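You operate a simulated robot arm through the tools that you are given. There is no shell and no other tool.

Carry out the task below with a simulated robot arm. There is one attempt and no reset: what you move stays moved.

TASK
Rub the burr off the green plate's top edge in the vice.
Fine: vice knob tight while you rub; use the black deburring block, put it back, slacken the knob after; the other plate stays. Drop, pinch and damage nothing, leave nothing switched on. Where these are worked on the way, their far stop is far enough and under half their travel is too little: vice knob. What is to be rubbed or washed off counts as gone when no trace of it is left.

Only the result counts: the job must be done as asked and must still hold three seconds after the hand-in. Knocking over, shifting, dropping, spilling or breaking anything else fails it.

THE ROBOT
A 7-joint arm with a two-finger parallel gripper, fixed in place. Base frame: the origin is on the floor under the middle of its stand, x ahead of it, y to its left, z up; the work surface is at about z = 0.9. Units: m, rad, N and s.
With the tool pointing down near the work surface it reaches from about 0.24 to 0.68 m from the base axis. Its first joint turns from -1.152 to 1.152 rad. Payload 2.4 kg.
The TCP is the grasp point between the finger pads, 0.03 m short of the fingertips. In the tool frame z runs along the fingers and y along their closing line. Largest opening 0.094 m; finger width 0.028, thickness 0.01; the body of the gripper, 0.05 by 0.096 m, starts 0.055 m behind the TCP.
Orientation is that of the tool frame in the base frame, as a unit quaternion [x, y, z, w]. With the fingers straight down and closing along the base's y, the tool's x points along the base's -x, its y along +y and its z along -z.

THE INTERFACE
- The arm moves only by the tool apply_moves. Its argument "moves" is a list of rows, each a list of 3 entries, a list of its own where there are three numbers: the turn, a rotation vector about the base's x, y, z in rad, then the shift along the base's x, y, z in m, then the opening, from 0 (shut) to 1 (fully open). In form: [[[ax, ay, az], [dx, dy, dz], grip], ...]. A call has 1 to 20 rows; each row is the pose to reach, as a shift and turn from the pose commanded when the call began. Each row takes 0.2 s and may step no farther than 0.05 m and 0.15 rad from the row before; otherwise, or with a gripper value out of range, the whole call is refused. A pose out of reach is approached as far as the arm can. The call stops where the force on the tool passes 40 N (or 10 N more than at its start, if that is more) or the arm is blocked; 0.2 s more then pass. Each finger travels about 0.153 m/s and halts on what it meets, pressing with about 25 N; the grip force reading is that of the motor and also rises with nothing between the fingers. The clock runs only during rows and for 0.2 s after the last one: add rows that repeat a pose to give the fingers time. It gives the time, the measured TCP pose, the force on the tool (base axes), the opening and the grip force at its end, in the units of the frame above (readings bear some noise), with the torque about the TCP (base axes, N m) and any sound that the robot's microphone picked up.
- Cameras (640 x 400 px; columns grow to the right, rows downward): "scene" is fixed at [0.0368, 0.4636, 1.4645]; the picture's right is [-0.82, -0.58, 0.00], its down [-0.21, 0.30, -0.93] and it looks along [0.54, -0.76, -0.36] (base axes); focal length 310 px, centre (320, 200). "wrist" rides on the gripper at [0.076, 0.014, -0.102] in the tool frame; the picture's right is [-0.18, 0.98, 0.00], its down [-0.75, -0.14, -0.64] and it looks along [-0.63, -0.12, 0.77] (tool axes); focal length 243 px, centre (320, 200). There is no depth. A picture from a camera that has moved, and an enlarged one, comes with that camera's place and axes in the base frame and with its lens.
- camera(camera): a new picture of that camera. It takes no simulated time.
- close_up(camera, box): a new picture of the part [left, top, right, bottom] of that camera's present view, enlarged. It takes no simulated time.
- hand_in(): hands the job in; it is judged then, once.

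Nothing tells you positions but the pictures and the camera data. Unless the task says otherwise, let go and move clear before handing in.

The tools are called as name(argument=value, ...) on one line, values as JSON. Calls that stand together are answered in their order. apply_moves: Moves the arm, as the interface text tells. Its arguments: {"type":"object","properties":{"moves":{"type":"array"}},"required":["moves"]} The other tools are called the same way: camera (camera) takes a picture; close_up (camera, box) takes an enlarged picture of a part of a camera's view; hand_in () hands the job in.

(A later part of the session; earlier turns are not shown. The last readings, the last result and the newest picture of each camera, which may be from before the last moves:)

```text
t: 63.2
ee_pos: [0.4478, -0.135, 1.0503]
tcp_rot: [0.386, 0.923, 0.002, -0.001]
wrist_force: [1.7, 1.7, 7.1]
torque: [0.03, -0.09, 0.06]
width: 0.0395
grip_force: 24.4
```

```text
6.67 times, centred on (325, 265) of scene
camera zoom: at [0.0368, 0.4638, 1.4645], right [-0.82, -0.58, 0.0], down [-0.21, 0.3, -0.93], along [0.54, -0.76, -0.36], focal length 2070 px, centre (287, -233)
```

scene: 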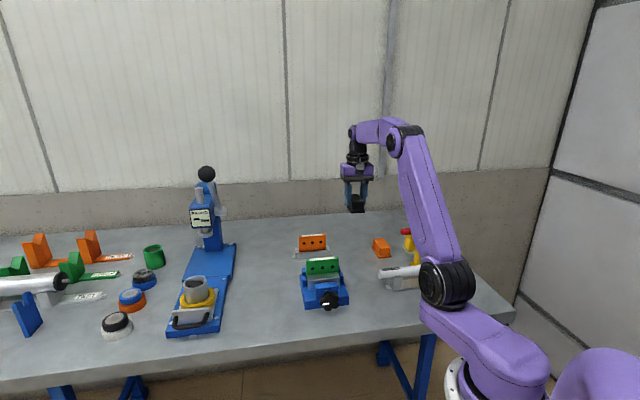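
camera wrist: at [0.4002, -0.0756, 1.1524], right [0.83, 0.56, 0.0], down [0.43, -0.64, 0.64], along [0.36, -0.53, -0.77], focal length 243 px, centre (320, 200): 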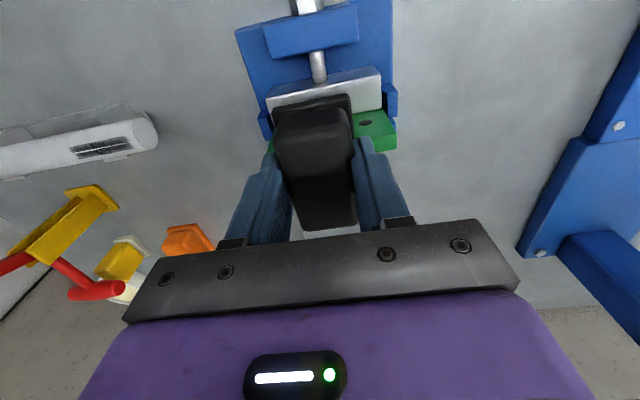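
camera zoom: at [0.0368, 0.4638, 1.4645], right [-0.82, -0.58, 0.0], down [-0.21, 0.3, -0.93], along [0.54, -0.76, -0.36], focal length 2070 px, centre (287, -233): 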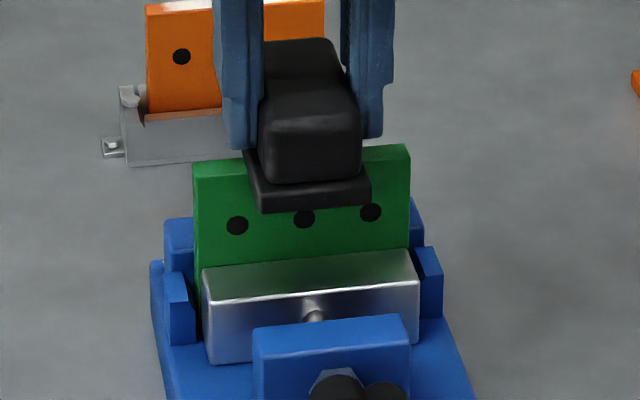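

Both visible ends look clean. I lift the block and inspect the entire edge.

apply_moves(moves=[[[0, 0, 0], [0, 0, 0.02], 0.3], [[0, 0, 0], [0, 0, 0.06], 0.3], [[0, 0, 0], [-0.01, 0.01, 0.1], 0.3], [[0, 0, 0], [-0.04, 0.04, 0.11], 0.3], [[0, 0, 0], [-0.07, 0.07, 0.12], 0.3], [[0, 0, 0], [-0.07, 0.07, 0.12], 0.3]])

camera(camera="wrist")

close_up(camera="scene", box=[300, 245, 350, 285])

```text
t: 64.6
ee_pos: [0.3787, -0.0653, 1.1664]
tcp_rot: [0.386, 0.922, 0.001, -0.002]
wrist_force: [0.0, 0.4, -1.3]
torque: [0.01, -0.02, 0.02]
width: 0.0393
grip_force: 25.1
```

```text
taken
camera wrist: at [0.3354, -0.0013, 1.2704], right [0.83, 0.56, 0.0], down [0.43, -0.64, 0.64], along [0.36, -0.53, -0.77], focal length 243 px, centre (320, 200)
```

wrist: 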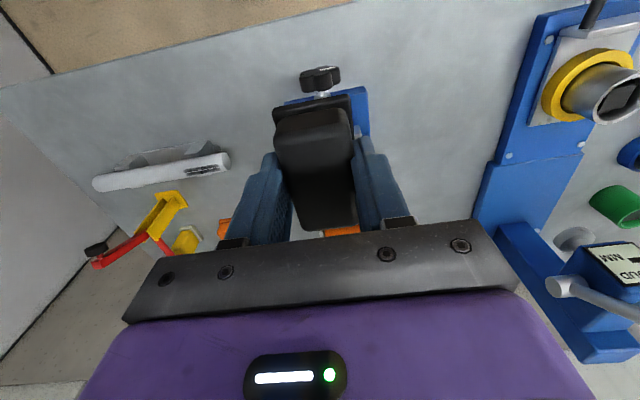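

```text
10.00 times, centred on (325, 265) of scene
camera zoom: at [0.0368, 0.4637, 1.4645], right [-0.82, -0.58, 0.0], down [-0.21, 0.3, -0.93], along [0.54, -0.76, -0.36], focal length 3105 px, centre (270, -450)
```

zoom: 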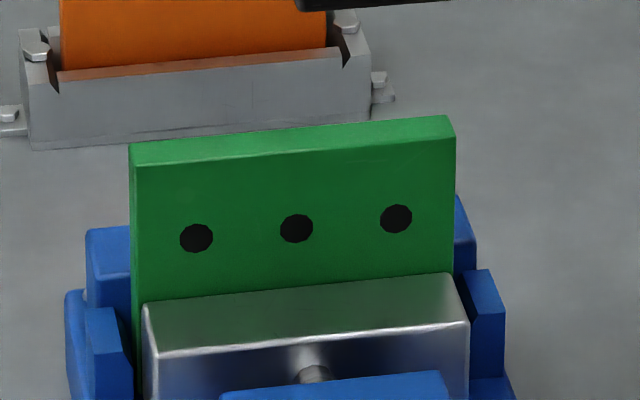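

The edge looks fully green from the scene camera. I shift sideways to check it from the wrist camera too.

apply_moves(moves=[[[0, 0, 0], [-0.02, -0.02, 0], 0.3], [[0, 0, 0], [-0.04, -0.04, 0], 0.3], [[0, 0, 0], [-0.055, -0.055, 0], 0.3], [[0, 0, 0], [-0.07, -0.07, 0], 0.3], [[0, 0, 0], [-0.07, -0.07, 0], 0.3]])

camera(camera="wrist")

```text
t: 65.8
ee_pos: [0.309, -0.1379, 1.1698]
tcp_rot: [0.386, 0.922, 0.001, 0.0]
wrist_force: [-0.5, 0.5, -1.4]
torque: [-0.04, 0.01, 0.03]
width: 0.0391
grip_force: 25.3
```

```text
taken
camera wrist: at [0.2643, -0.0725, 1.2727], right [0.83, 0.56, 0.0], down [0.43, -0.64, 0.64], along [0.36, -0.53, -0.77], focal length 243 px, centre (320, 200)
```

wrist: 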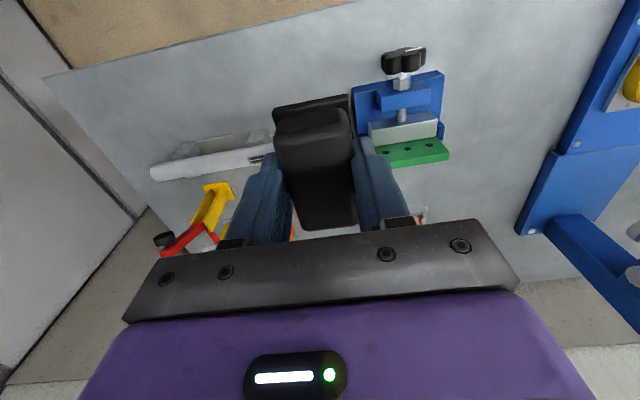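

close_up(camera="wrist", box=[360, 110, 470, 190])

close_up(camera="scene", box=[305, 250, 345, 275])

```text
5.00 times, centred on (415, 150) of wrist
camera zoom: at [0.2643, -0.0725, 1.2727], right [0.83, 0.56, 0.0], down [0.43, -0.64, 0.64], along [0.36, -0.53, -0.77], focal length 1213 px, centre (-155, 450)
```

zoom: 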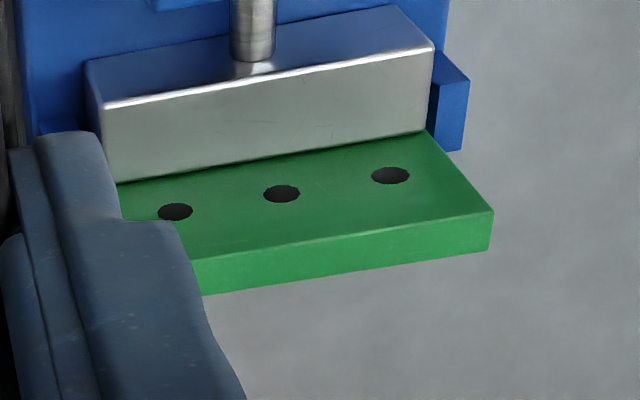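

```text
16.00 times, centred on (325, 262) of scene
camera zoom: at [0.0369, 0.4636, 1.4645], right [-0.82, -0.58, 0.0], down [-0.21, 0.3, -0.93], along [0.54, -0.76, -0.36], focal length 4968 px, centre (240, -800)
```

zoom: 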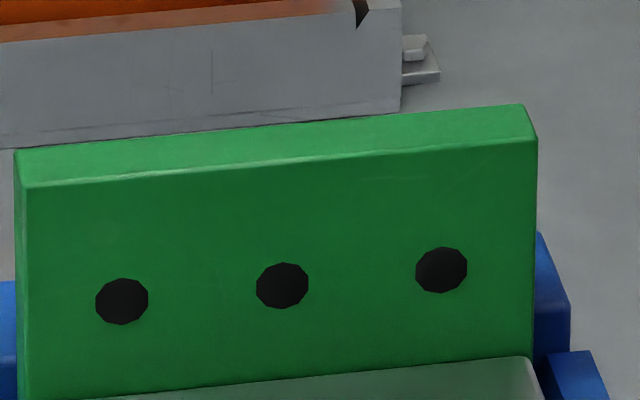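

The edge is uniformly green from both views. For certainty I make one more light full-length pass at the known height.

apply_moves(moves=[[[0, 0, 0], [0.03, 0.02, 0], 0.3], [[0, 0, 0], [0.06, 0.04, 0], 0.3], [[0, 0, 0], [0.09, 0.03, 0], 0.3], [[0, 0, 0], [0.12, 0.015, 0], 0.3], [[0, 0, 0], [0.14, 0, 0], 0.3], [[0, 0, 0], [0.14, 0, -0.04], 0.3], [[0, 0, 0], [0.14, 0, -0.08], 0.3], [[0, 0, 0], [0.14, 0, -0.105], 0.3], [[0, 0, 0], [0.14, 0, -0.115], 0.3], [[0, 0, 0], [0.14, 0, -0.115], 0.3]])

```text
t: 68.0
ee_pos: [0.4497, -0.1377, 1.0562]
tcp_rot: [0.386, 0.923, 0.001, -0.001]
wrist_force: [0.0, -0.1, -1.2]
torque: [0.0, 0.0, 0.01]
width: 0.0394
grip_force: 24.9
```

apply_moves(moves=[[[0, 0, 0], [0, 0, -0.003], 0.3], [[0, 0, 0], [0, 0, -0.005], 0.3], [[0, 0, 0], [0, 0, -0.006], 0.3], [[0, 0, 0], [0, 0, -0.006], 0.3]])

```text
t: 69.0
ee_pos: [0.4497, -0.1371, 1.0491]
tcp_rot: [0.386, 0.922, 0.0, 0.001]
wrist_force: [-5.2, 1.5, 14.6]
torque: [-0.11, 0.22, -0.04]
width: 0.0393
grip_force: 24.9
```

Contact is at about 15 N. I now make the full-length strokes.

apply_moves(moves=[[[0, 0, 0], [0.007, 0.007, 0], 0.3], [[0, 0, 0], [0.014, 0.014, 0], 0.3], [[0, 0, 0], [0.021, 0.021, 0], 0.3], [[0, 0, 0], [0.027, 0.027, 0], 0.3], [[0, 0, 0], [0.02, 0.02, 0], 0.3], [[0, 0, 0], [0.012, 0.012, 0], 0.3], [[0, 0, 0], [0.004, 0.004, 0], 0.3], [[0, 0, 0], [-0.004, -0.004, 0], 0.3], [[0, 0, 0], [-0.012, -0.012, 0], 0.3], [[0, 0, 0], [-0.02, -0.02, 0], 0.3], [[0, 0, 0], [-0.027, -0.027, 0], 0.3], [[0, 0, 0], [-0.02, -0.02, 0], 0.3], [[0, 0, 0], [-0.012, -0.012, 0], 0.3], [[0, 0, 0], [-0.004, -0.004, 0], 0.3], [[0, 0, 0], [0, 0, 0], 0.3]])

```text
t: 71.9
ee_pos: [0.4387, -0.1471, 1.0508]
tcp_rot: [0.385, 0.923, -0.001, 0.001]
wrist_force: [-0.1, 1.2, 6.4]
torque: [0.07, 0.0, 0.04]
width: 0.0393
grip_force: 24.9
stopped in row 14: the force on the tool passed its limit at 41 N (the readings are from after the stop); the commanded pose is now the measured one
```

The last stroke just touched the force limit and stopped safely. I lift off and inspect again.

apply_moves(moves=[[[0, 0, 0], [0, 0, 0.01], 0.3], [[0, 0, 0], [0, 0, 0.03], 0.3], [[0, 0, 0], [0, 0, 0.07], 0.3], [[0, 0, 0], [0.002, -0.025, 0.07], 0.3], [[0, 0, 0], [0.005, -0.06, 0.07], 0.3], [[0, 0, 0], [0.01, -0.1, 0.07], 0.3], [[0, 0, 0], [0.018, -0.14, 0.07], 0.3], [[0, 0, 0], [0.026, -0.18, 0.07], 0.3], [[0, 0, 0], [0.0345, -0.209, 0.07], 0.3], [[0, 0, 0], [0.0345, -0.209, 0.07], 0.3]])

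close_up(camera="scene", box=[300, 245, 350, 285])

camera(camera="scene")

camera(camera="wrist")

```text
t: 74.1
ee_pos: [0.4735, -0.3557, 1.1181]
tcp_rot: [0.387, 0.922, 0.0, 0.0]
wrist_force: [0.4, -0.1, -0.5]
torque: [0.01, 0.06, 0.03]
width: 0.0393
grip_force: 24.9
```

```text
10.00 times, centred on (325, 265) of scene
camera zoom: at [0.0369, 0.4636, 1.4645], right [-0.82, -0.58, 0.0], down [-0.21, 0.3, -0.93], along [0.54, -0.76, -0.36], focal length 3105 px, centre (270, -450)
```

zoom: 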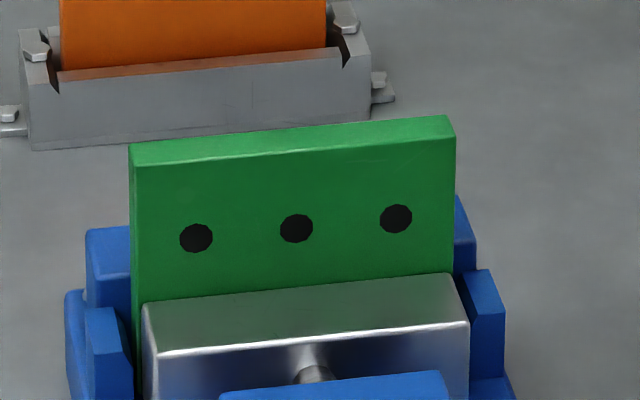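

```text
taken
```

scene: 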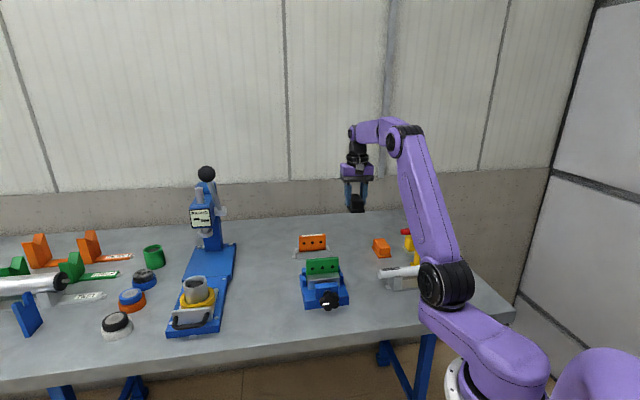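

```text
taken
camera wrist: at [0.4289, -0.2899, 1.221], right [0.83, 0.56, 0.0], down [0.43, -0.64, 0.64], along [0.36, -0.53, -0.77], focal length 243 px, centre (320, 200)
```

wrist: 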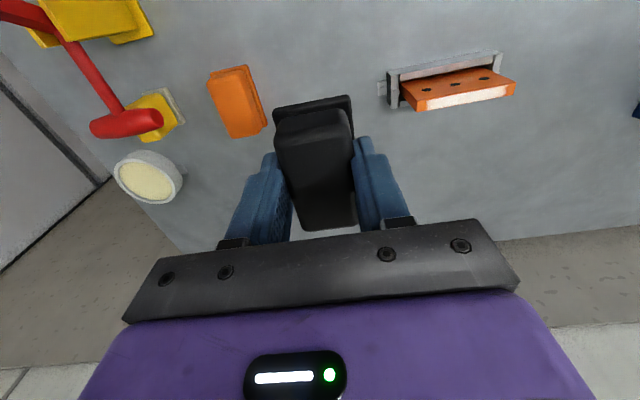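

The plate is clean and the block is back above its spot. I lower it toward its original place.

apply_moves(moves=[[[0, 0, 0], [0, -0.0015, -0.04], 0.3], [[0, 0, 0], [0, -0.0015, -0.08], 0.3], [[0, 0, 0], [0, -0.0015, -0.115], 0.3], [[0, 0, 0], [0, -0.0015, -0.14], 0.3], [[0, 0, 0], [0, -0.0015, -0.155], 0.3], [[0, 0, 0], [0, -0.0015, -0.163], 0.3], [[0, 0, 0], [0, -0.0015, -0.163], 0.3]])

close_up(camera="scene", box=[330, 225, 390, 270])

```text
t: 75.7
ee_pos: [0.4742, -0.3584, 0.9565]
tcp_rot: [0.387, 0.922, 0.0, 0.0]
wrist_force: [0.3, -0.2, -0.8]
torque: [0.0, 0.05, 0.0]
width: 0.0392
grip_force: 25.5
```

```text
8.89 times, centred on (360, 248) of scene
camera zoom: at [0.0369, 0.4636, 1.4645], right [-0.82, -0.58, 0.0], down [-0.21, 0.3, -0.93], along [0.54, -0.76, -0.36], focal length 2760 px, centre (-36, -222)
```

zoom: 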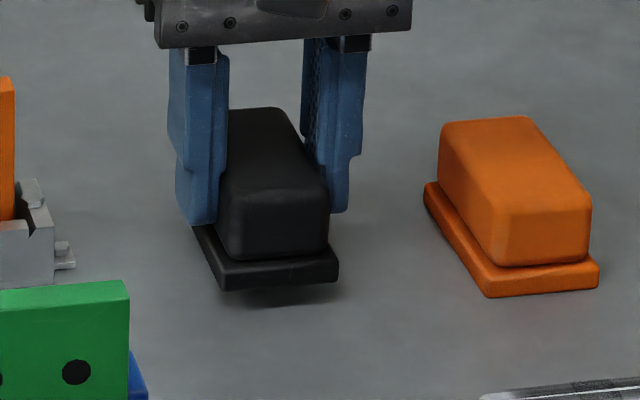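

apply_moves(moves=[[[0, 0, 0], [0, 0, -0.004], 0.3], [[0, 0, 0], [0, 0, -0.007], 0.3], [[0, 0, 0], [0, 0, -0.0085], 0.3], [[0, 0, 0], [0, 0, -0.0085], 0.3]])

close_up(camera="scene", box=[335, 230, 405, 275])

```text
t: 76.7
ee_pos: [0.4741, -0.3579, 0.9485]
tcp_rot: [0.387, 0.922, 0.0, 0.0]
wrist_force: [0.1, 0.8, 0.1]
torque: [0.0, 0.0, -0.01]
width: 0.0395
grip_force: 25.3
```

```text
8.89 times, centred on (370, 252) of scene
camera zoom: at [0.0369, 0.4636, 1.4645], right [-0.82, -0.58, 0.0], down [-0.21, 0.3, -0.93], along [0.54, -0.76, -0.36], focal length 2760 px, centre (-124, -267)
```

zoom: 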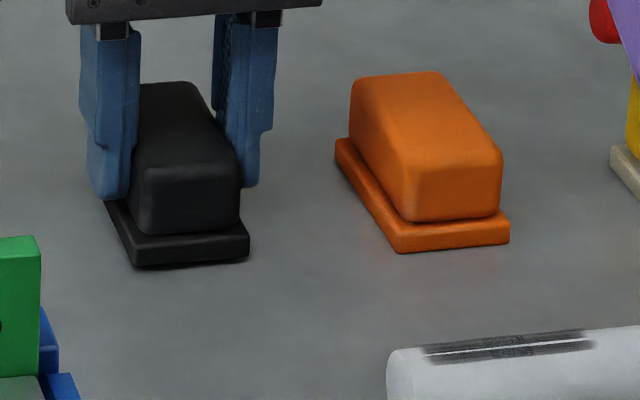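

apply_moves(moves=[[[0, 0, 0], [0, 0, -0.001], 0.3], [[0, 0, 0], [0, 0, -0.002], 0.3], [[0, 0, 0], [0, 0, -0.002], 0.3]])

camera(camera="wrist")

```text
t: 77.5
ee_pos: [0.4744, -0.3571, 0.9457]
tcp_rot: [0.387, 0.922, 0.0, 0.001]
wrist_force: [0.3, -0.1, -1.3]
torque: [0.03, 0.0, 0.0]
width: 0.0393
grip_force: 25.0
```

```text
taken
camera wrist: at [0.4302, -0.2915, 1.0486], right [0.83, 0.56, 0.0], down [0.43, -0.64, 0.64], along [0.36, -0.53, -0.77], focal length 243 px, centre (320, 200)
```

wrist: 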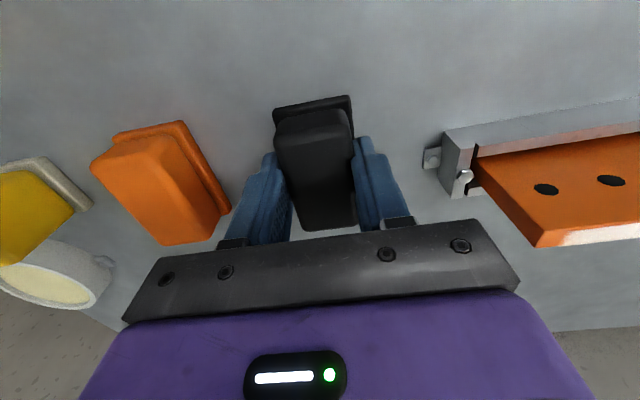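

apply_moves(moves=[[[0, 0, 0], [-0.001, 0, -0.001], 0.3], [[0, 0, 0], [-0.001, 0, -0.002], 0.3], [[0, 0, 0], [-0.001, 0, -0.002], 0.3]])

close_up(camera="scene", box=[335, 230, 405, 275])

```text
t: 78.3
ee_pos: [0.4737, -0.3577, 0.944]
tcp_rot: [0.387, 0.922, -0.001, 0.001]
wrist_force: [-1.5, 3.5, 20.0]
torque: [0.6, 0.55, -0.05]
width: 0.0394
grip_force: 24.7
```

```text
8.89 times, centred on (370, 252) of scene
camera zoom: at [0.0365, 0.464, 1.4644], right [-0.82, -0.58, 0.0], down [-0.21, 0.3, -0.93], along [0.54, -0.76, -0.36], focal length 2760 px, centre (-124, -267)
```

zoom: 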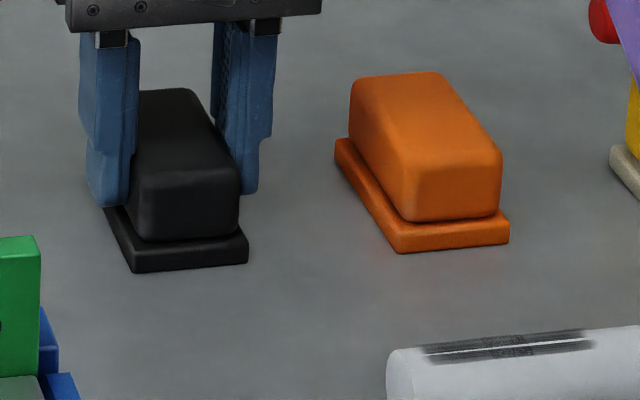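

The block touches the table. It sits about 3 mm to the left of its original spot, so I ease up, shift it back, and set it down again.

apply_moves(moves=[[[0, 0, 0], [0, 0, 0.002], 0.3], [[0, 0, 0], [-0.0022, -0.0022, 0.003], 0.3], [[0, 0, 0], [-0.0022, -0.0022, 0.003], 0.3], [[0, 0, 0], [-0.0022, -0.0022, 0.001], 0.3], [[0, 0, 0], [-0.0022, -0.0022, 0.0003], 0.3], [[0, 0, 0], [-0.0022, -0.0022, 0.0003], 0.3]])

close_up(camera="scene", box=[335, 230, 405, 275])

```text
t: 79.7
ee_pos: [0.4714, -0.3604, 0.9453]
tcp_rot: [0.387, 0.922, -0.001, 0.002]
wrist_force: [-4.5, 0.0, 18.0]
torque: [0.31, 0.37, 0.01]
width: 0.0392
grip_force: 24.9
```

```text
8.89 times, centred on (370, 252) of scene
camera zoom: at [0.0365, 0.4639, 1.4644], right [-0.82, -0.58, 0.0], down [-0.21, 0.3, -0.93], along [0.54, -0.76, -0.36], focal length 2760 px, centre (-124, -267)
```

zoom: 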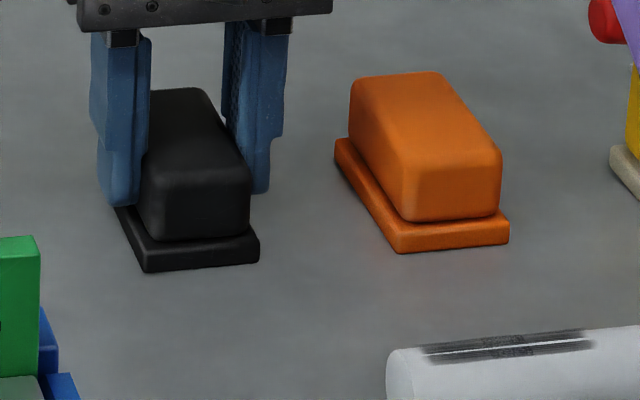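

It matches its original spot now. I unload and open the fingers.

apply_moves(moves=[[[0, 0, 0], [0, 0, 0.0007], 0.3], [[0, 0, 0], [0, 0, 0.0007], 0.36], [[0, 0, 0], [0, 0, 0.0007], 0.45], [[0, 0, 0], [0, 0, 0.0007], 0.6], [[0, 0, 0], [0, 0, 0.0007], 0.7], [[0, 0, 0], [0, 0, 0.0007], 0.7]])

close_up(camera="scene", box=[335, 230, 405, 275])

camera(camera="wrist")

```text
t: 81.1
ee_pos: [0.4704, -0.3596, 0.9431]
tcp_rot: [0.387, 0.922, 0.0, -0.001]
wrist_force: [0.1, 0.8, 0.9]
torque: [0.0, 0.0, -0.01]
width: 0.0653
grip_force: 0.0
```

```text
8.89 times, centred on (370, 252) of scene
camera zoom: at [0.0368, 0.4636, 1.4645], right [-0.82, -0.58, 0.0], down [-0.21, 0.3, -0.93], along [0.54, -0.76, -0.36], focal length 2760 px, centre (-124, -267)
```

zoom: 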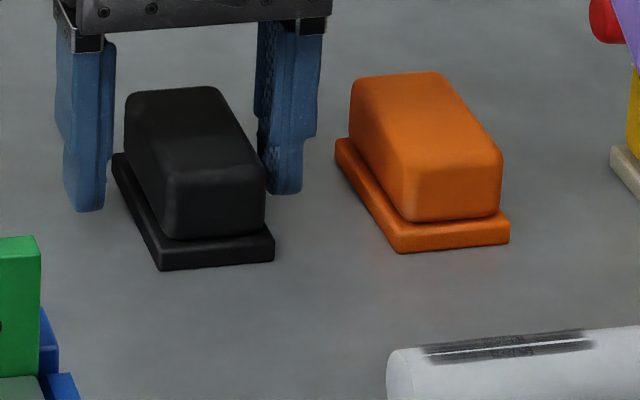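

```text
taken
camera wrist: at [0.4264, -0.2936, 1.047], right [0.83, 0.56, 0.0], down [0.43, -0.64, 0.64], along [0.36, -0.53, -0.77], focal length 243 px, centre (320, 200)
```

wrist: 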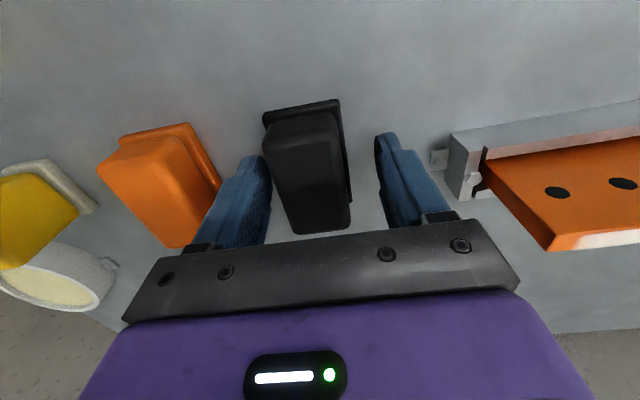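

On release the block slid about 7 mm toward one finger. I nudge it back gently with the finger's inner side, in small steps.

apply_moves(moves=[[[0, 0, 0], [0.002, 0.002, 0.002], 0.7], [[0, 0, 0], [0.005, 0.005, 0.002], 0.7], [[0, 0, 0], [0.007, 0.007, 0.002], 0.7], [[0, 0, 0], [0.0085, 0.0085, 0.002], 0.7], [[0, 0, 0], [0.0085, 0.0085, 0.002], 0.7]])

close_up(camera="scene", box=[335, 230, 405, 275])

```text
t: 82.3
ee_pos: [0.4785, -0.3508, 0.9474]
tcp_rot: [0.386, 0.922, -0.001, 0.001]
wrist_force: [0.8, -0.6, 0.6]
torque: [0.04, -0.03, -0.01]
width: 0.0659
grip_force: 0.3
```

```text
8.89 times, centred on (370, 252) of scene
camera zoom: at [0.0368, 0.4636, 1.4645], right [-0.82, -0.58, 0.0], down [-0.21, 0.3, -0.93], along [0.54, -0.76, -0.36], focal length 2760 px, centre (-124, -267)
```

zoom: 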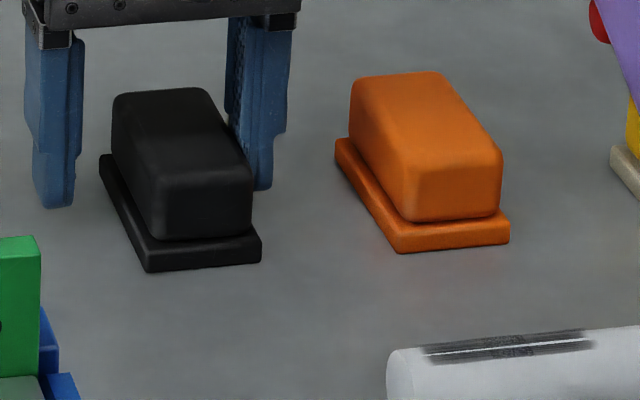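

Nearly there; another 2 mm, then I back the finger away.

apply_moves(moves=[[[0, 0, 0], [0.001, 0.001, 0], 0.7], [[0, 0, 0], [0.0017, 0.0017, 0], 0.7], [[0, 0, 0], [0.0017, 0.0017, 0], 0.7], [[0, 0, 0], [-0.001, -0.001, 0], 0.72], [[0, 0, 0], [-0.005, -0.005, 0], 0.75], [[0, 0, 0], [-0.005, -0.005, 0], 0.75]])

close_up(camera="scene", box=[335, 230, 405, 275])

camera(camera="wrist")

```text
t: 83.7
ee_pos: [0.4729, -0.3561, 0.9477]
tcp_rot: [0.387, 0.922, 0.0, 0.0]
wrist_force: [0.5, 0.5, 0.0]
torque: [0.01, -0.01, 0.01]
width: 0.0706
grip_force: 0.0
```

```text
8.89 times, centred on (370, 252) of scene
camera zoom: at [0.0368, 0.4636, 1.4645], right [-0.82, -0.58, 0.0], down [-0.21, 0.3, -0.93], along [0.54, -0.76, -0.36], focal length 2760 px, centre (-124, -267)
```

zoom: 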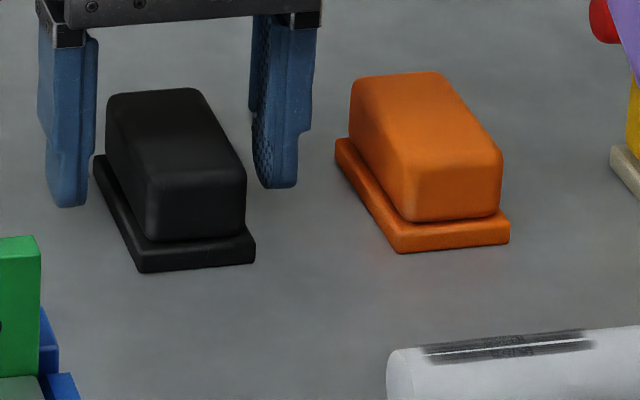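

```text
taken
camera wrist: at [0.4297, -0.2904, 1.0495], right [0.83, 0.56, 0.0], down [0.43, -0.64, 0.64], along [0.36, -0.53, -0.77], focal length 243 px, centre (320, 200)
```

wrist: 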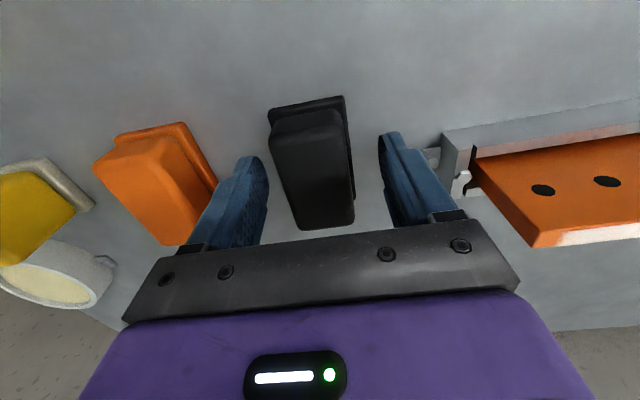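

The block sits at its original place and the hand is clear of it. I rise and go back toward the vice knob to slacken it.

apply_moves(moves=[[[0, 0, 0], [0, 0, 0.02], 0.75], [[0, 0, 0], [0, 0, 0.06], 0.8], [[0, 0, 0], [0, 0, 0.1], 0.9], [[0, 0, 0], [0, 0, 0.14], 1], [[0, 0, 0], [-0.02, 0.034, 0.152], 1], [[0, 0, 0], [-0.041, 0.068, 0.152], 1], [[0, 0, 0], [-0.062, 0.102, 0.152], 1], [[0, 0, 0], [-0.083, 0.136, 0.152], 1], [[0, 0, 0], [-0.104, 0.17, 0.152], 1], [[0, 0, 0], [-0.126, 0.206, 0.152], 1], [[0, 0, 0], [-0.148, 0.242, 0.152], 1], [[0, 0, 0], [-0.148, 0.242, 0.152], 1]])

camera(camera="scene")

camera(camera="wrist")

```text
t: 86.3
ee_pos: [0.3248, -0.1107, 1.0995]
tcp_rot: [0.386, 0.922, 0.0, -0.001]
wrist_force: [0.2, 1.4, 0.0]
torque: [-0.04, 0.0, 0.0]
width: 0.0941
grip_force: 0.1
```

```text
taken
```

scene: 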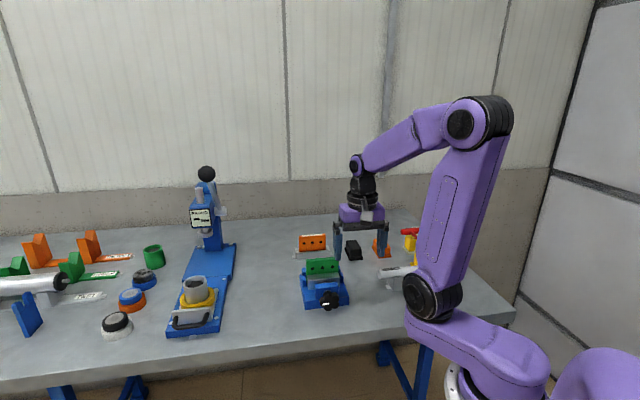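

```text
taken
camera wrist: at [0.2816, -0.0457, 1.2014], right [0.83, 0.56, 0.0], down [0.43, -0.64, 0.64], along [0.36, -0.53, -0.77], focal length 243 px, centre (320, 200)
```

wrist: 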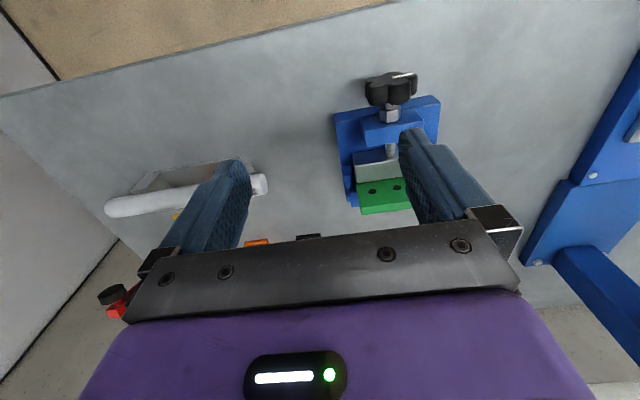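

apply_moves(moves=[[[0.089, -0.089, 0], [0.004, 0.0033, -0.015], 1], [[0.178, -0.178, 0], [0.008, 0.0066, -0.03], 1], [[0.267, -0.267, 0], [0.012, 0.01, -0.05], 1], [[0.356, -0.356, 0], [0.016, 0.0133, -0.075], 1], [[0.445, -0.445, 0], [0.0204, 0.0166, -0.0958], 1], [[0.445, -0.445, 0], [0.0204, 0.0166, -0.0958], 0.8]])

close_up(camera="wrist", box=[240, 60, 410, 220])

close_up(camera="scene", box=[300, 265, 360, 315])

```text
t: 87.7
ee_pos: [0.3465, -0.0986, 1.0034]
tcp_rot: [0.369, 0.876, 0.287, 0.117]
wrist_force: [-0.7, 0.2, 0.0]
torque: [0.01, -0.02, 0.04]
width: 0.075
grip_force: 0.0
```

```text
2.50 times, centred on (325, 140) of wrist
camera zoom: at [0.2582, -0.0774, 1.0947], right [0.7, 0.42, 0.58], down [0.18, -0.88, 0.43], along [0.69, -0.2, -0.69], focal length 606 px, centre (308, 350)
```

zoom: 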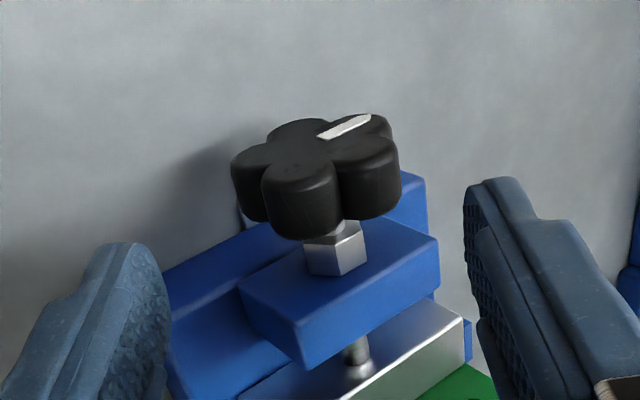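

```text
8.00 times, centred on (330, 290) of scene
camera zoom: at [0.0368, 0.4636, 1.4645], right [-0.82, -0.58, 0.0], down [-0.21, 0.3, -0.93], along [0.54, -0.76, -0.36], focal length 2484 px, centre (240, -520)
```

zoom: 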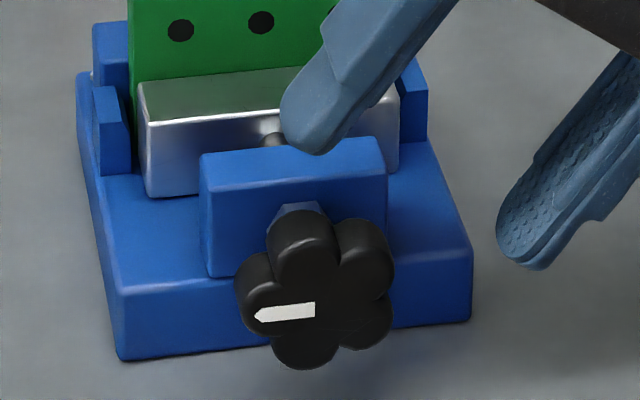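

The knob is slightly off the tool axis; I correct and slide in along the tool axis with a narrow opening.

apply_moves(moves=[[[0, 0, 0], [-0.0006, 0.004, 0], 0.7], [[0, 0, 0], [0.006, 0.0106, -0.0125], 0.68], [[0, 0, 0], [0.0125, 0.0171, -0.025], 0.68], [[0, 0, 0], [0.018, 0.0226, -0.036], 0.68], [[0, 0, 0], [0.0236, 0.0282, -0.0469], 0.68], [[0, 0, 0], [0.0236, 0.0282, -0.0469], 0.68]])

close_up(camera="wrist", box=[240, 80, 410, 220])

close_up(camera="scene", box=[300, 265, 360, 315])

```text
t: 89.1
ee_pos: [0.3687, -0.0708, 0.9544]
tcp_rot: [0.367, 0.877, 0.285, 0.118]
wrist_force: [-0.3, 0.0, -1.6]
torque: [-0.03, 0.01, -0.01]
width: 0.0639
grip_force: 0.0
```

```text
2.86 times, centred on (325, 150) of wrist
camera zoom: at [0.2807, -0.0491, 1.0467], right [0.7, 0.42, 0.58], down [0.18, -0.88, 0.43], along [0.69, -0.2, -0.69], focal length 693 px, centre (306, 343)
```

zoom: 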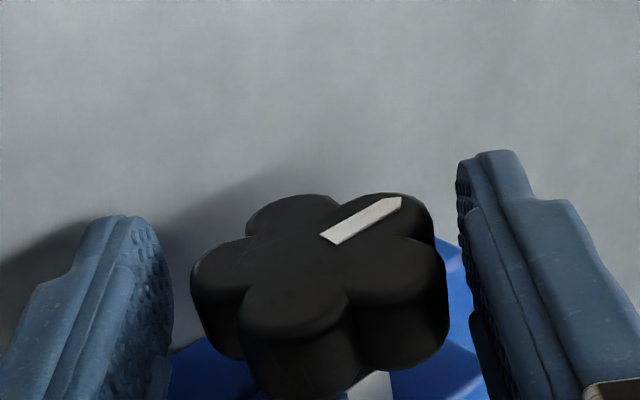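

```text
8.00 times, centred on (330, 290) of scene
camera zoom: at [0.0368, 0.4636, 1.4645], right [-0.82, -0.58, 0.0], down [-0.21, 0.3, -0.93], along [0.54, -0.76, -0.36], focal length 2484 px, centre (240, -520)
```

zoom: 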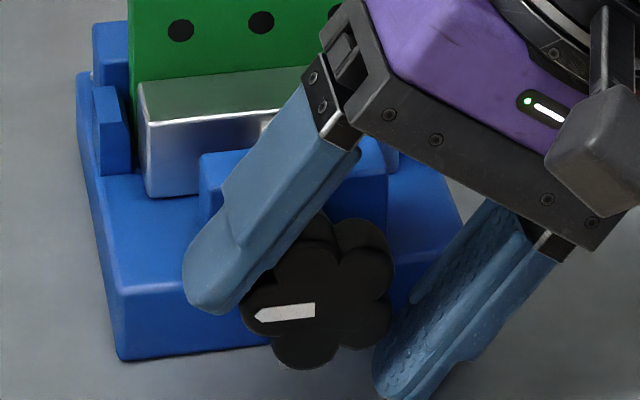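

apply_moves(moves=[[[0, 0, 0], [0, 0, 0], 0.55], [[0, 0, 0], [0, 0, 0], 0.4], [[0, 0, 0], [0, 0, 0], 0.4], [[-0.0849, 0.0849, 0], [0.0009, 0.0009, 0.0008], 0.4], [[-0.1697, 0.1697, 0], [0.0018, 0.0018, 0.0014], 0.4], [[-0.2546, 0.2546, 0], [0.0027, 0.0027, 0.0019], 0.4], [[-0.2546, 0.2546, 0], [0.0027, 0.0027, 0.0019], 0.4]])

close_up(camera="scene", box=[300, 265, 360, 315])

```text
t: 90.7
ee_pos: [0.3725, -0.0653, 0.9559]
tcp_rot: [0.383, 0.914, 0.124, 0.052]
wrist_force: [11.8, 12.0, 11.3]
torque: [-0.03, -0.33, 0.1]
width: 0.0488
grip_force: 9.7
```

```text
8.00 times, centred on (330, 290) of scene
camera zoom: at [0.037, 0.464, 1.4644], right [-0.82, -0.58, 0.0], down [-0.21, 0.3, -0.93], along [0.54, -0.76, -0.36], focal length 2484 px, centre (240, -520)
```

zoom: 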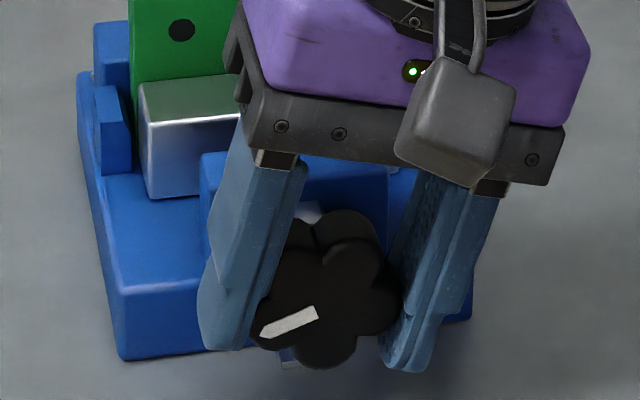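

apply_moves(moves=[[[0, 0, 0], [0.0012, 0.0012, 0.0008], 0.4], [[-0.0849, 0.0849, 0], [0.0022, 0.0022, 0.0011], 0.4], [[-0.1697, 0.1697, 0], [0.0032, 0.0032, 0.0012], 0.4], [[-0.2546, 0.2546, 0], [0.0042, 0.0042, 0.0012], 0.4], [[-0.2546, 0.2546, 0], [0.0042, 0.0042, 0.0012], 0.4]])

close_up(camera="scene", box=[300, 265, 360, 315])

```text
t: 91.9
ee_pos: [0.3771, -0.0632, 0.9583]
tcp_rot: [0.385, 0.922, -0.043, -0.019]
wrist_force: [1.0, -15.4, -19.8]
torque: [0.08, 0.16, 0.73]
width: 0.046
grip_force: 45.1
```

```text
8.00 times, centred on (330, 290) of scene
camera zoom: at [0.0371, 0.4632, 1.4647], right [-0.82, -0.58, 0.0], down [-0.21, 0.3, -0.93], along [0.54, -0.76, -0.36], focal length 2484 px, centre (240, -520)
```

zoom: 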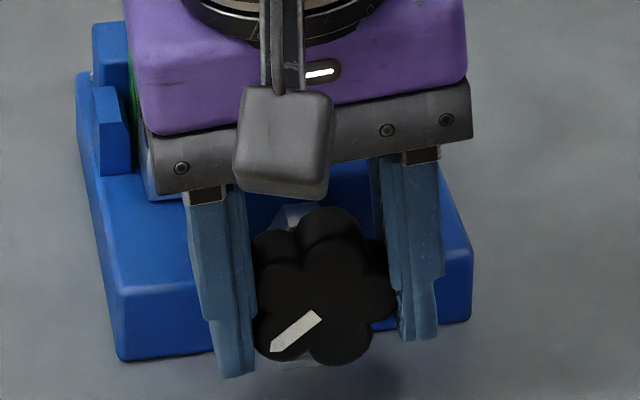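

apply_moves(moves=[[[0, 0, 0], [0, -0.0008, -0.001], 0.4], [[-0.0849, 0.0849, 0], [0.001, 0.0002, -0.0012], 0.4], [[-0.1697, 0.1697, 0], [0.002, 0.0012, -0.0016], 0.4], [[-0.2546, 0.2546, 0], [0.0029, 0.0021, -0.0021], 0.4], [[-0.2546, 0.2546, 0], [0.0029, 0.0021, -0.0021], 0.4]])

close_up(camera="scene", box=[300, 265, 360, 315])

```text
t: 92.8
ee_pos: [0.3787, -0.0607, 0.9585]
tcp_rot: [0.378, 0.907, -0.171, -0.07]
wrist_force: [-2.6, -0.1, 7.2]
torque: [-0.12, -0.05, 0.19]
width: 0.0456
grip_force: 45.1
stopped in row 4: the force on the tool passed its limit at 42 N (the readings are from after the stop); the commanded pose is now the measured one
```

```text
8.00 times, centred on (330, 290) of scene
camera zoom: at [0.0367, 0.4637, 1.4645], right [-0.82, -0.58, 0.0], down [-0.21, 0.3, -0.93], along [0.54, -0.76, -0.36], focal length 2484 px, centre (240, -520)
```

zoom: 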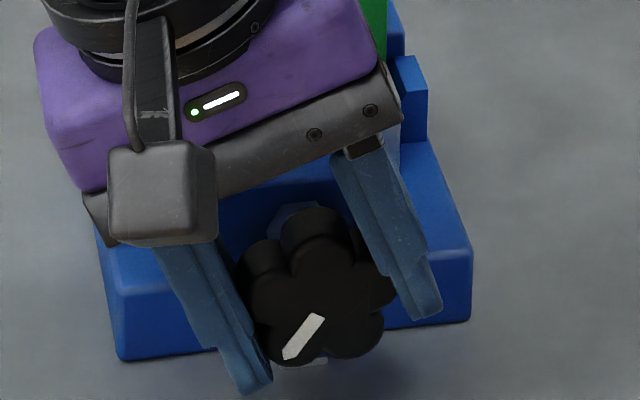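

apply_moves(moves=[[[-0.0424, 0.0424, 0], [0.0005, 0.0005, -0.0002], 0.4], [[-0.0849, 0.0849, 0], [0.0009, 0.0009, -0.0005], 0.4], [[-0.1273, 0.1273, 0], [0.0013, 0.0013, -0.0008], 0.4], [[-0.1697, 0.1697, 0], [0.0018, 0.0018, -0.0012], 0.4], [[-0.1697, 0.1697, 0], [0.0018, 0.0018, -0.0012], 0.4]])

close_up(camera="scene", box=[300, 265, 360, 315])

```text
t: 94.0
ee_pos: [0.3789, -0.0604, 0.9573]
tcp_rot: [0.368, 0.879, -0.279, -0.114]
wrist_force: [-7.1, -1.6, 3.3]
torque: [0.05, 0.14, 0.76]
width: 0.0459
grip_force: 45.5
```

```text
8.00 times, centred on (330, 290) of scene
camera zoom: at [0.0366, 0.4636, 1.4645], right [-0.82, -0.58, 0.0], down [-0.21, 0.3, -0.93], along [0.54, -0.76, -0.36], focal length 2484 px, centre (240, -520)
```

zoom: 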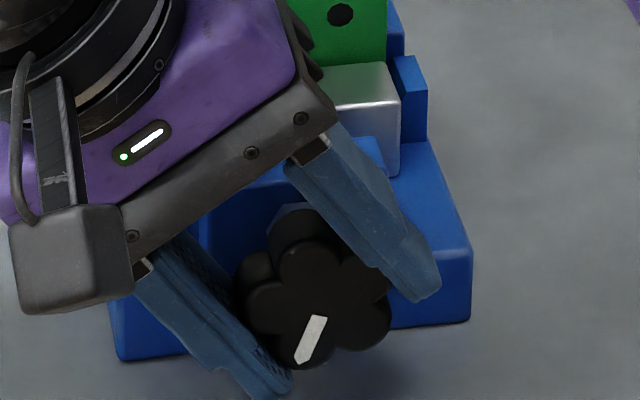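

The knob has come back about 69°. I release, swing round to the other side, and regrip for the next stroke.

apply_moves(moves=[[[0, 0, 0], [0, 0, 0], 0.6], [[0, 0, 0], [0, 0, 0], 0.62], [[0, 0, 0], [0.0071, 0.0071, 0.0143], 0.62], [[0, 0, 0], [0.0138, 0.0147, 0.0276], 0.75], [[0.0919, -0.0919, 0], [0.0103, 0.0112, 0.0306], 1], [[0.1838, -0.1838, 0], [0.0065, 0.0074, 0.033], 1], [[0.2758, -0.2758, 0], [0.0025, 0.0034, 0.0346], 1], [[0.3677, -0.3677, 0], [-0.0015, -0.0006, 0.0355], 1], [[0.4596, -0.4596, 0], [-0.0057, -0.0048, 0.0357], 1], [[0.5515, -0.5515, 0], [-0.0098, -0.0089, 0.035], 1], [[0.6435, -0.6435, 0], [-0.0138, -0.0129, 0.0337], 1], [[0.7354, -0.7354, 0], [-0.0177, -0.0168, 0.0316], 0.9], [[0.8273, -0.8273, 0], [-0.0213, -0.0204, 0.0288], 0.8], [[0.8839, -0.8839, 0], [-0.0234, -0.0225, 0.0268], 0.7], [[0.8839, -0.8839, 0], [-0.0234, -0.0225, 0.0268], 0.7]])

close_up(camera="wrist", box=[240, 80, 410, 220])

close_up(camera="scene", box=[300, 265, 360, 315])

```text
t: 97.2
ee_pos: [0.3563, -0.0812, 0.9832]
tcp_rot: [0.366, 0.876, 0.291, 0.12]
wrist_force: [-0.5, -0.5, -0.2]
torque: [0.02, -0.02, 0.01]
width: 0.0658
grip_force: 0.0
```

```text
2.86 times, centred on (325, 150) of wrist
camera zoom: at [0.2674, -0.0609, 1.0747], right [0.69, 0.42, 0.59], down [0.18, -0.89, 0.43], along [0.7, -0.19, -0.69], focal length 693 px, centre (306, 343)
```

zoom: 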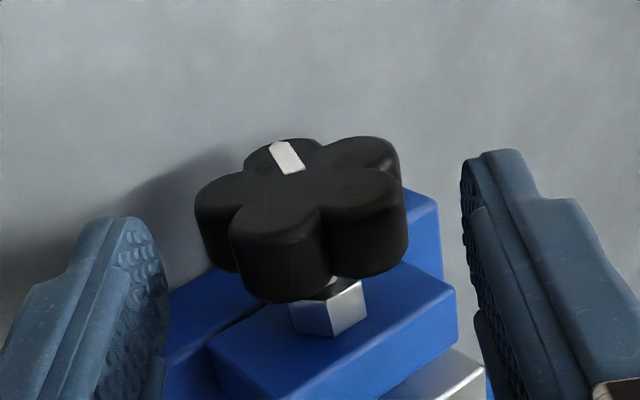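

```text
8.00 times, centred on (330, 290) of scene
camera zoom: at [0.0368, 0.4636, 1.4645], right [-0.82, -0.58, 0.0], down [-0.21, 0.3, -0.93], along [0.54, -0.76, -0.36], focal length 2484 px, centre (240, -520)
```

zoom: 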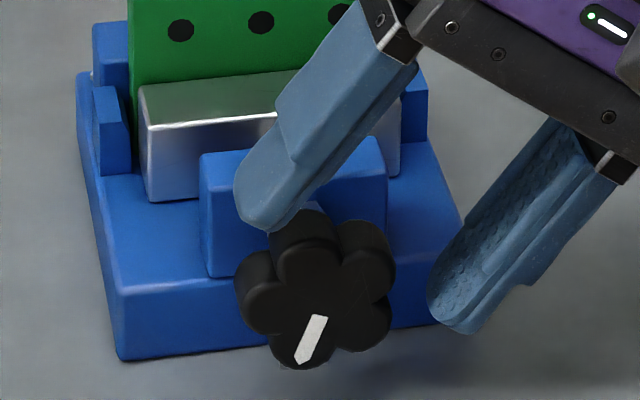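

apply_moves(moves=[[[0, 0, 0], [0.0046, 0.0046, -0.009], 0.68], [[0, 0, 0], [0.0092, 0.0092, -0.018], 0.68], [[0, 0, 0], [0.0137, 0.0137, -0.0265], 0.68], [[0, 0, 0], [0.0137, 0.0137, -0.0265], 0.55], [[0, 0, 0], [0.0137, 0.0137, -0.0265], 0.4], [[0, 0, 0], [0.0137, 0.0137, -0.0265], 0.4], [[-0.0849, 0.0849, 0], [0.0146, 0.0146, -0.0257], 0.4], [[-0.1697, 0.1697, 0], [0.0155, 0.0155, -0.0251], 0.4], [[-0.1697, 0.1697, 0], [0.0155, 0.0155, -0.0251], 0.4]])

close_up(camera="scene", box=[300, 265, 360, 315])

```text
t: 99.2
ee_pos: [0.3725, -0.0671, 0.9593]
tcp_rot: [0.379, 0.904, 0.183, 0.076]
wrist_force: [-18.5, -16.0, 16.5]
torque: [-0.09, 0.21, -0.12]
width: 0.045
grip_force: 45.1
```

```text
8.00 times, centred on (330, 290) of scene
camera zoom: at [0.0361, 0.4632, 1.4647], right [-0.82, -0.58, 0.0], down [-0.21, 0.3, -0.93], along [0.54, -0.76, -0.36], focal length 2484 px, centre (240, -520)
```

zoom: 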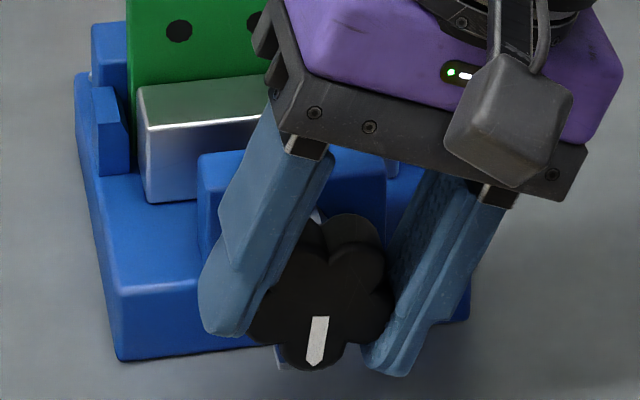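

apply_moves(moves=[[[0, 0, 0], [-0.0013, -0.0013, 0.0006], 0.4], [[-0.0849, 0.0849, 0], [-0.0003, -0.0003, 0.0011], 0.4], [[-0.1697, 0.1697, 0], [0.0007, 0.0007, 0.0014], 0.4], [[-0.2546, 0.2546, 0], [0.0017, 0.0017, 0.0015], 0.4], [[-0.2546, 0.2546, 0], [0.0017, 0.0017, 0.0015], 0.4]])

close_up(camera="scene", box=[300, 265, 360, 315])

```text
t: 100.4
ee_pos: [0.3749, -0.0645, 0.9598]
tcp_rot: [0.384, 0.923, 0.016, 0.009]
wrist_force: [1.9, -11.6, 24.2]
torque: [0.38, 0.46, 0.89]
width: 0.0443
grip_force: 44.8
```

```text
8.00 times, centred on (330, 290) of scene
camera zoom: at [0.0366, 0.4634, 1.4646], right [-0.82, -0.58, 0.0], down [-0.21, 0.3, -0.93], along [0.54, -0.76, -0.36], focal length 2484 px, centre (240, -520)
```

zoom: 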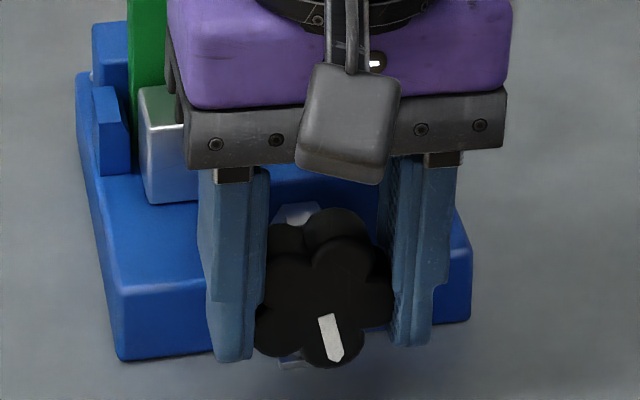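

apply_moves(moves=[[[0, 0, 0.008], [0.0003, -0.0004, 0.0012], 0.4], [[-0.0849, 0.0849, 0.012], [0.0013, 0.0006, 0.0012], 0.4], [[-0.1697, 0.1697, 0.012], [0.0023, 0.0016, 0.001], 0.4], [[-0.2546, 0.2546, 0.012], [0.0033, 0.0026, 0.0006], 0.4], [[-0.2546, 0.2546, 0.012], [0.0033, 0.0026, 0.0006], 0.4]])

close_up(camera="scene", box=[300, 265, 360, 315])

```text
t: 101.6
ee_pos: [0.3786, -0.0624, 0.9596]
tcp_rot: [0.374, 0.913, -0.148, -0.059]
wrist_force: [8.2, 4.3, -4.5]
torque: [-0.16, -0.34, -1.04]
width: 0.0443
grip_force: 44.7
```

```text
8.00 times, centred on (330, 290) of scene
camera zoom: at [0.0371, 0.4638, 1.4645], right [-0.82, -0.58, 0.0], down [-0.21, 0.3, -0.93], along [0.54, -0.76, -0.36], focal length 2484 px, centre (240, -520)
```

zoom: 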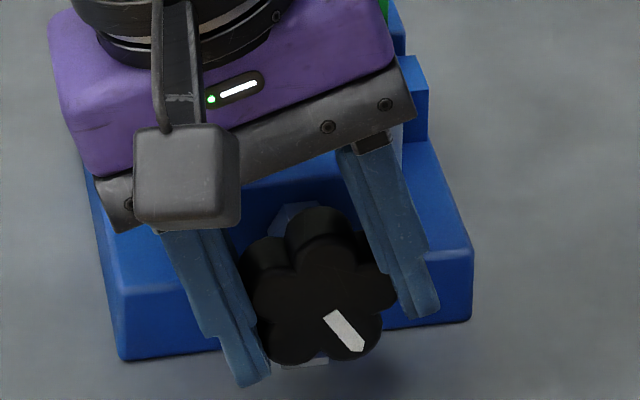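

apply_moves(moves=[[[0, 0, -0.008], [0.0003, 0.0002, 0], 0.4], [[-0.0849, 0.0849, -0.01], [0.0013, 0.0012, -0.0005], 0.4], [[-0.1697, 0.1697, -0.01], [0.0021, 0.002, -0.0012], 0.4], [[-0.212, 0.212, -0.01], [0.0026, 0.0025, -0.0016], 0.4], [[-0.212, 0.212, -0.01], [0.0026, 0.0025, -0.0016], 0.4]])

close_up(camera="scene", box=[300, 265, 360, 315])

```text
t: 102.8
ee_pos: [0.3816, -0.0585, 0.9583]
tcp_rot: [0.366, 0.879, -0.283, -0.118]
wrist_force: [0.9, 5.4, -8.9]
torque: [0.14, -0.09, 1.24]
width: 0.0444
grip_force: 45.1
```

```text
8.00 times, centred on (330, 290) of scene
camera zoom: at [0.037, 0.4638, 1.4645], right [-0.82, -0.58, 0.0], down [-0.21, 0.3, -0.93], along [0.54, -0.76, -0.36], focal length 2484 px, centre (240, -520)
```

zoom: 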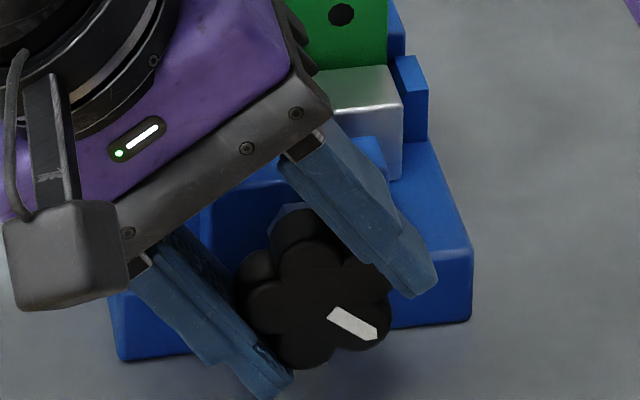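

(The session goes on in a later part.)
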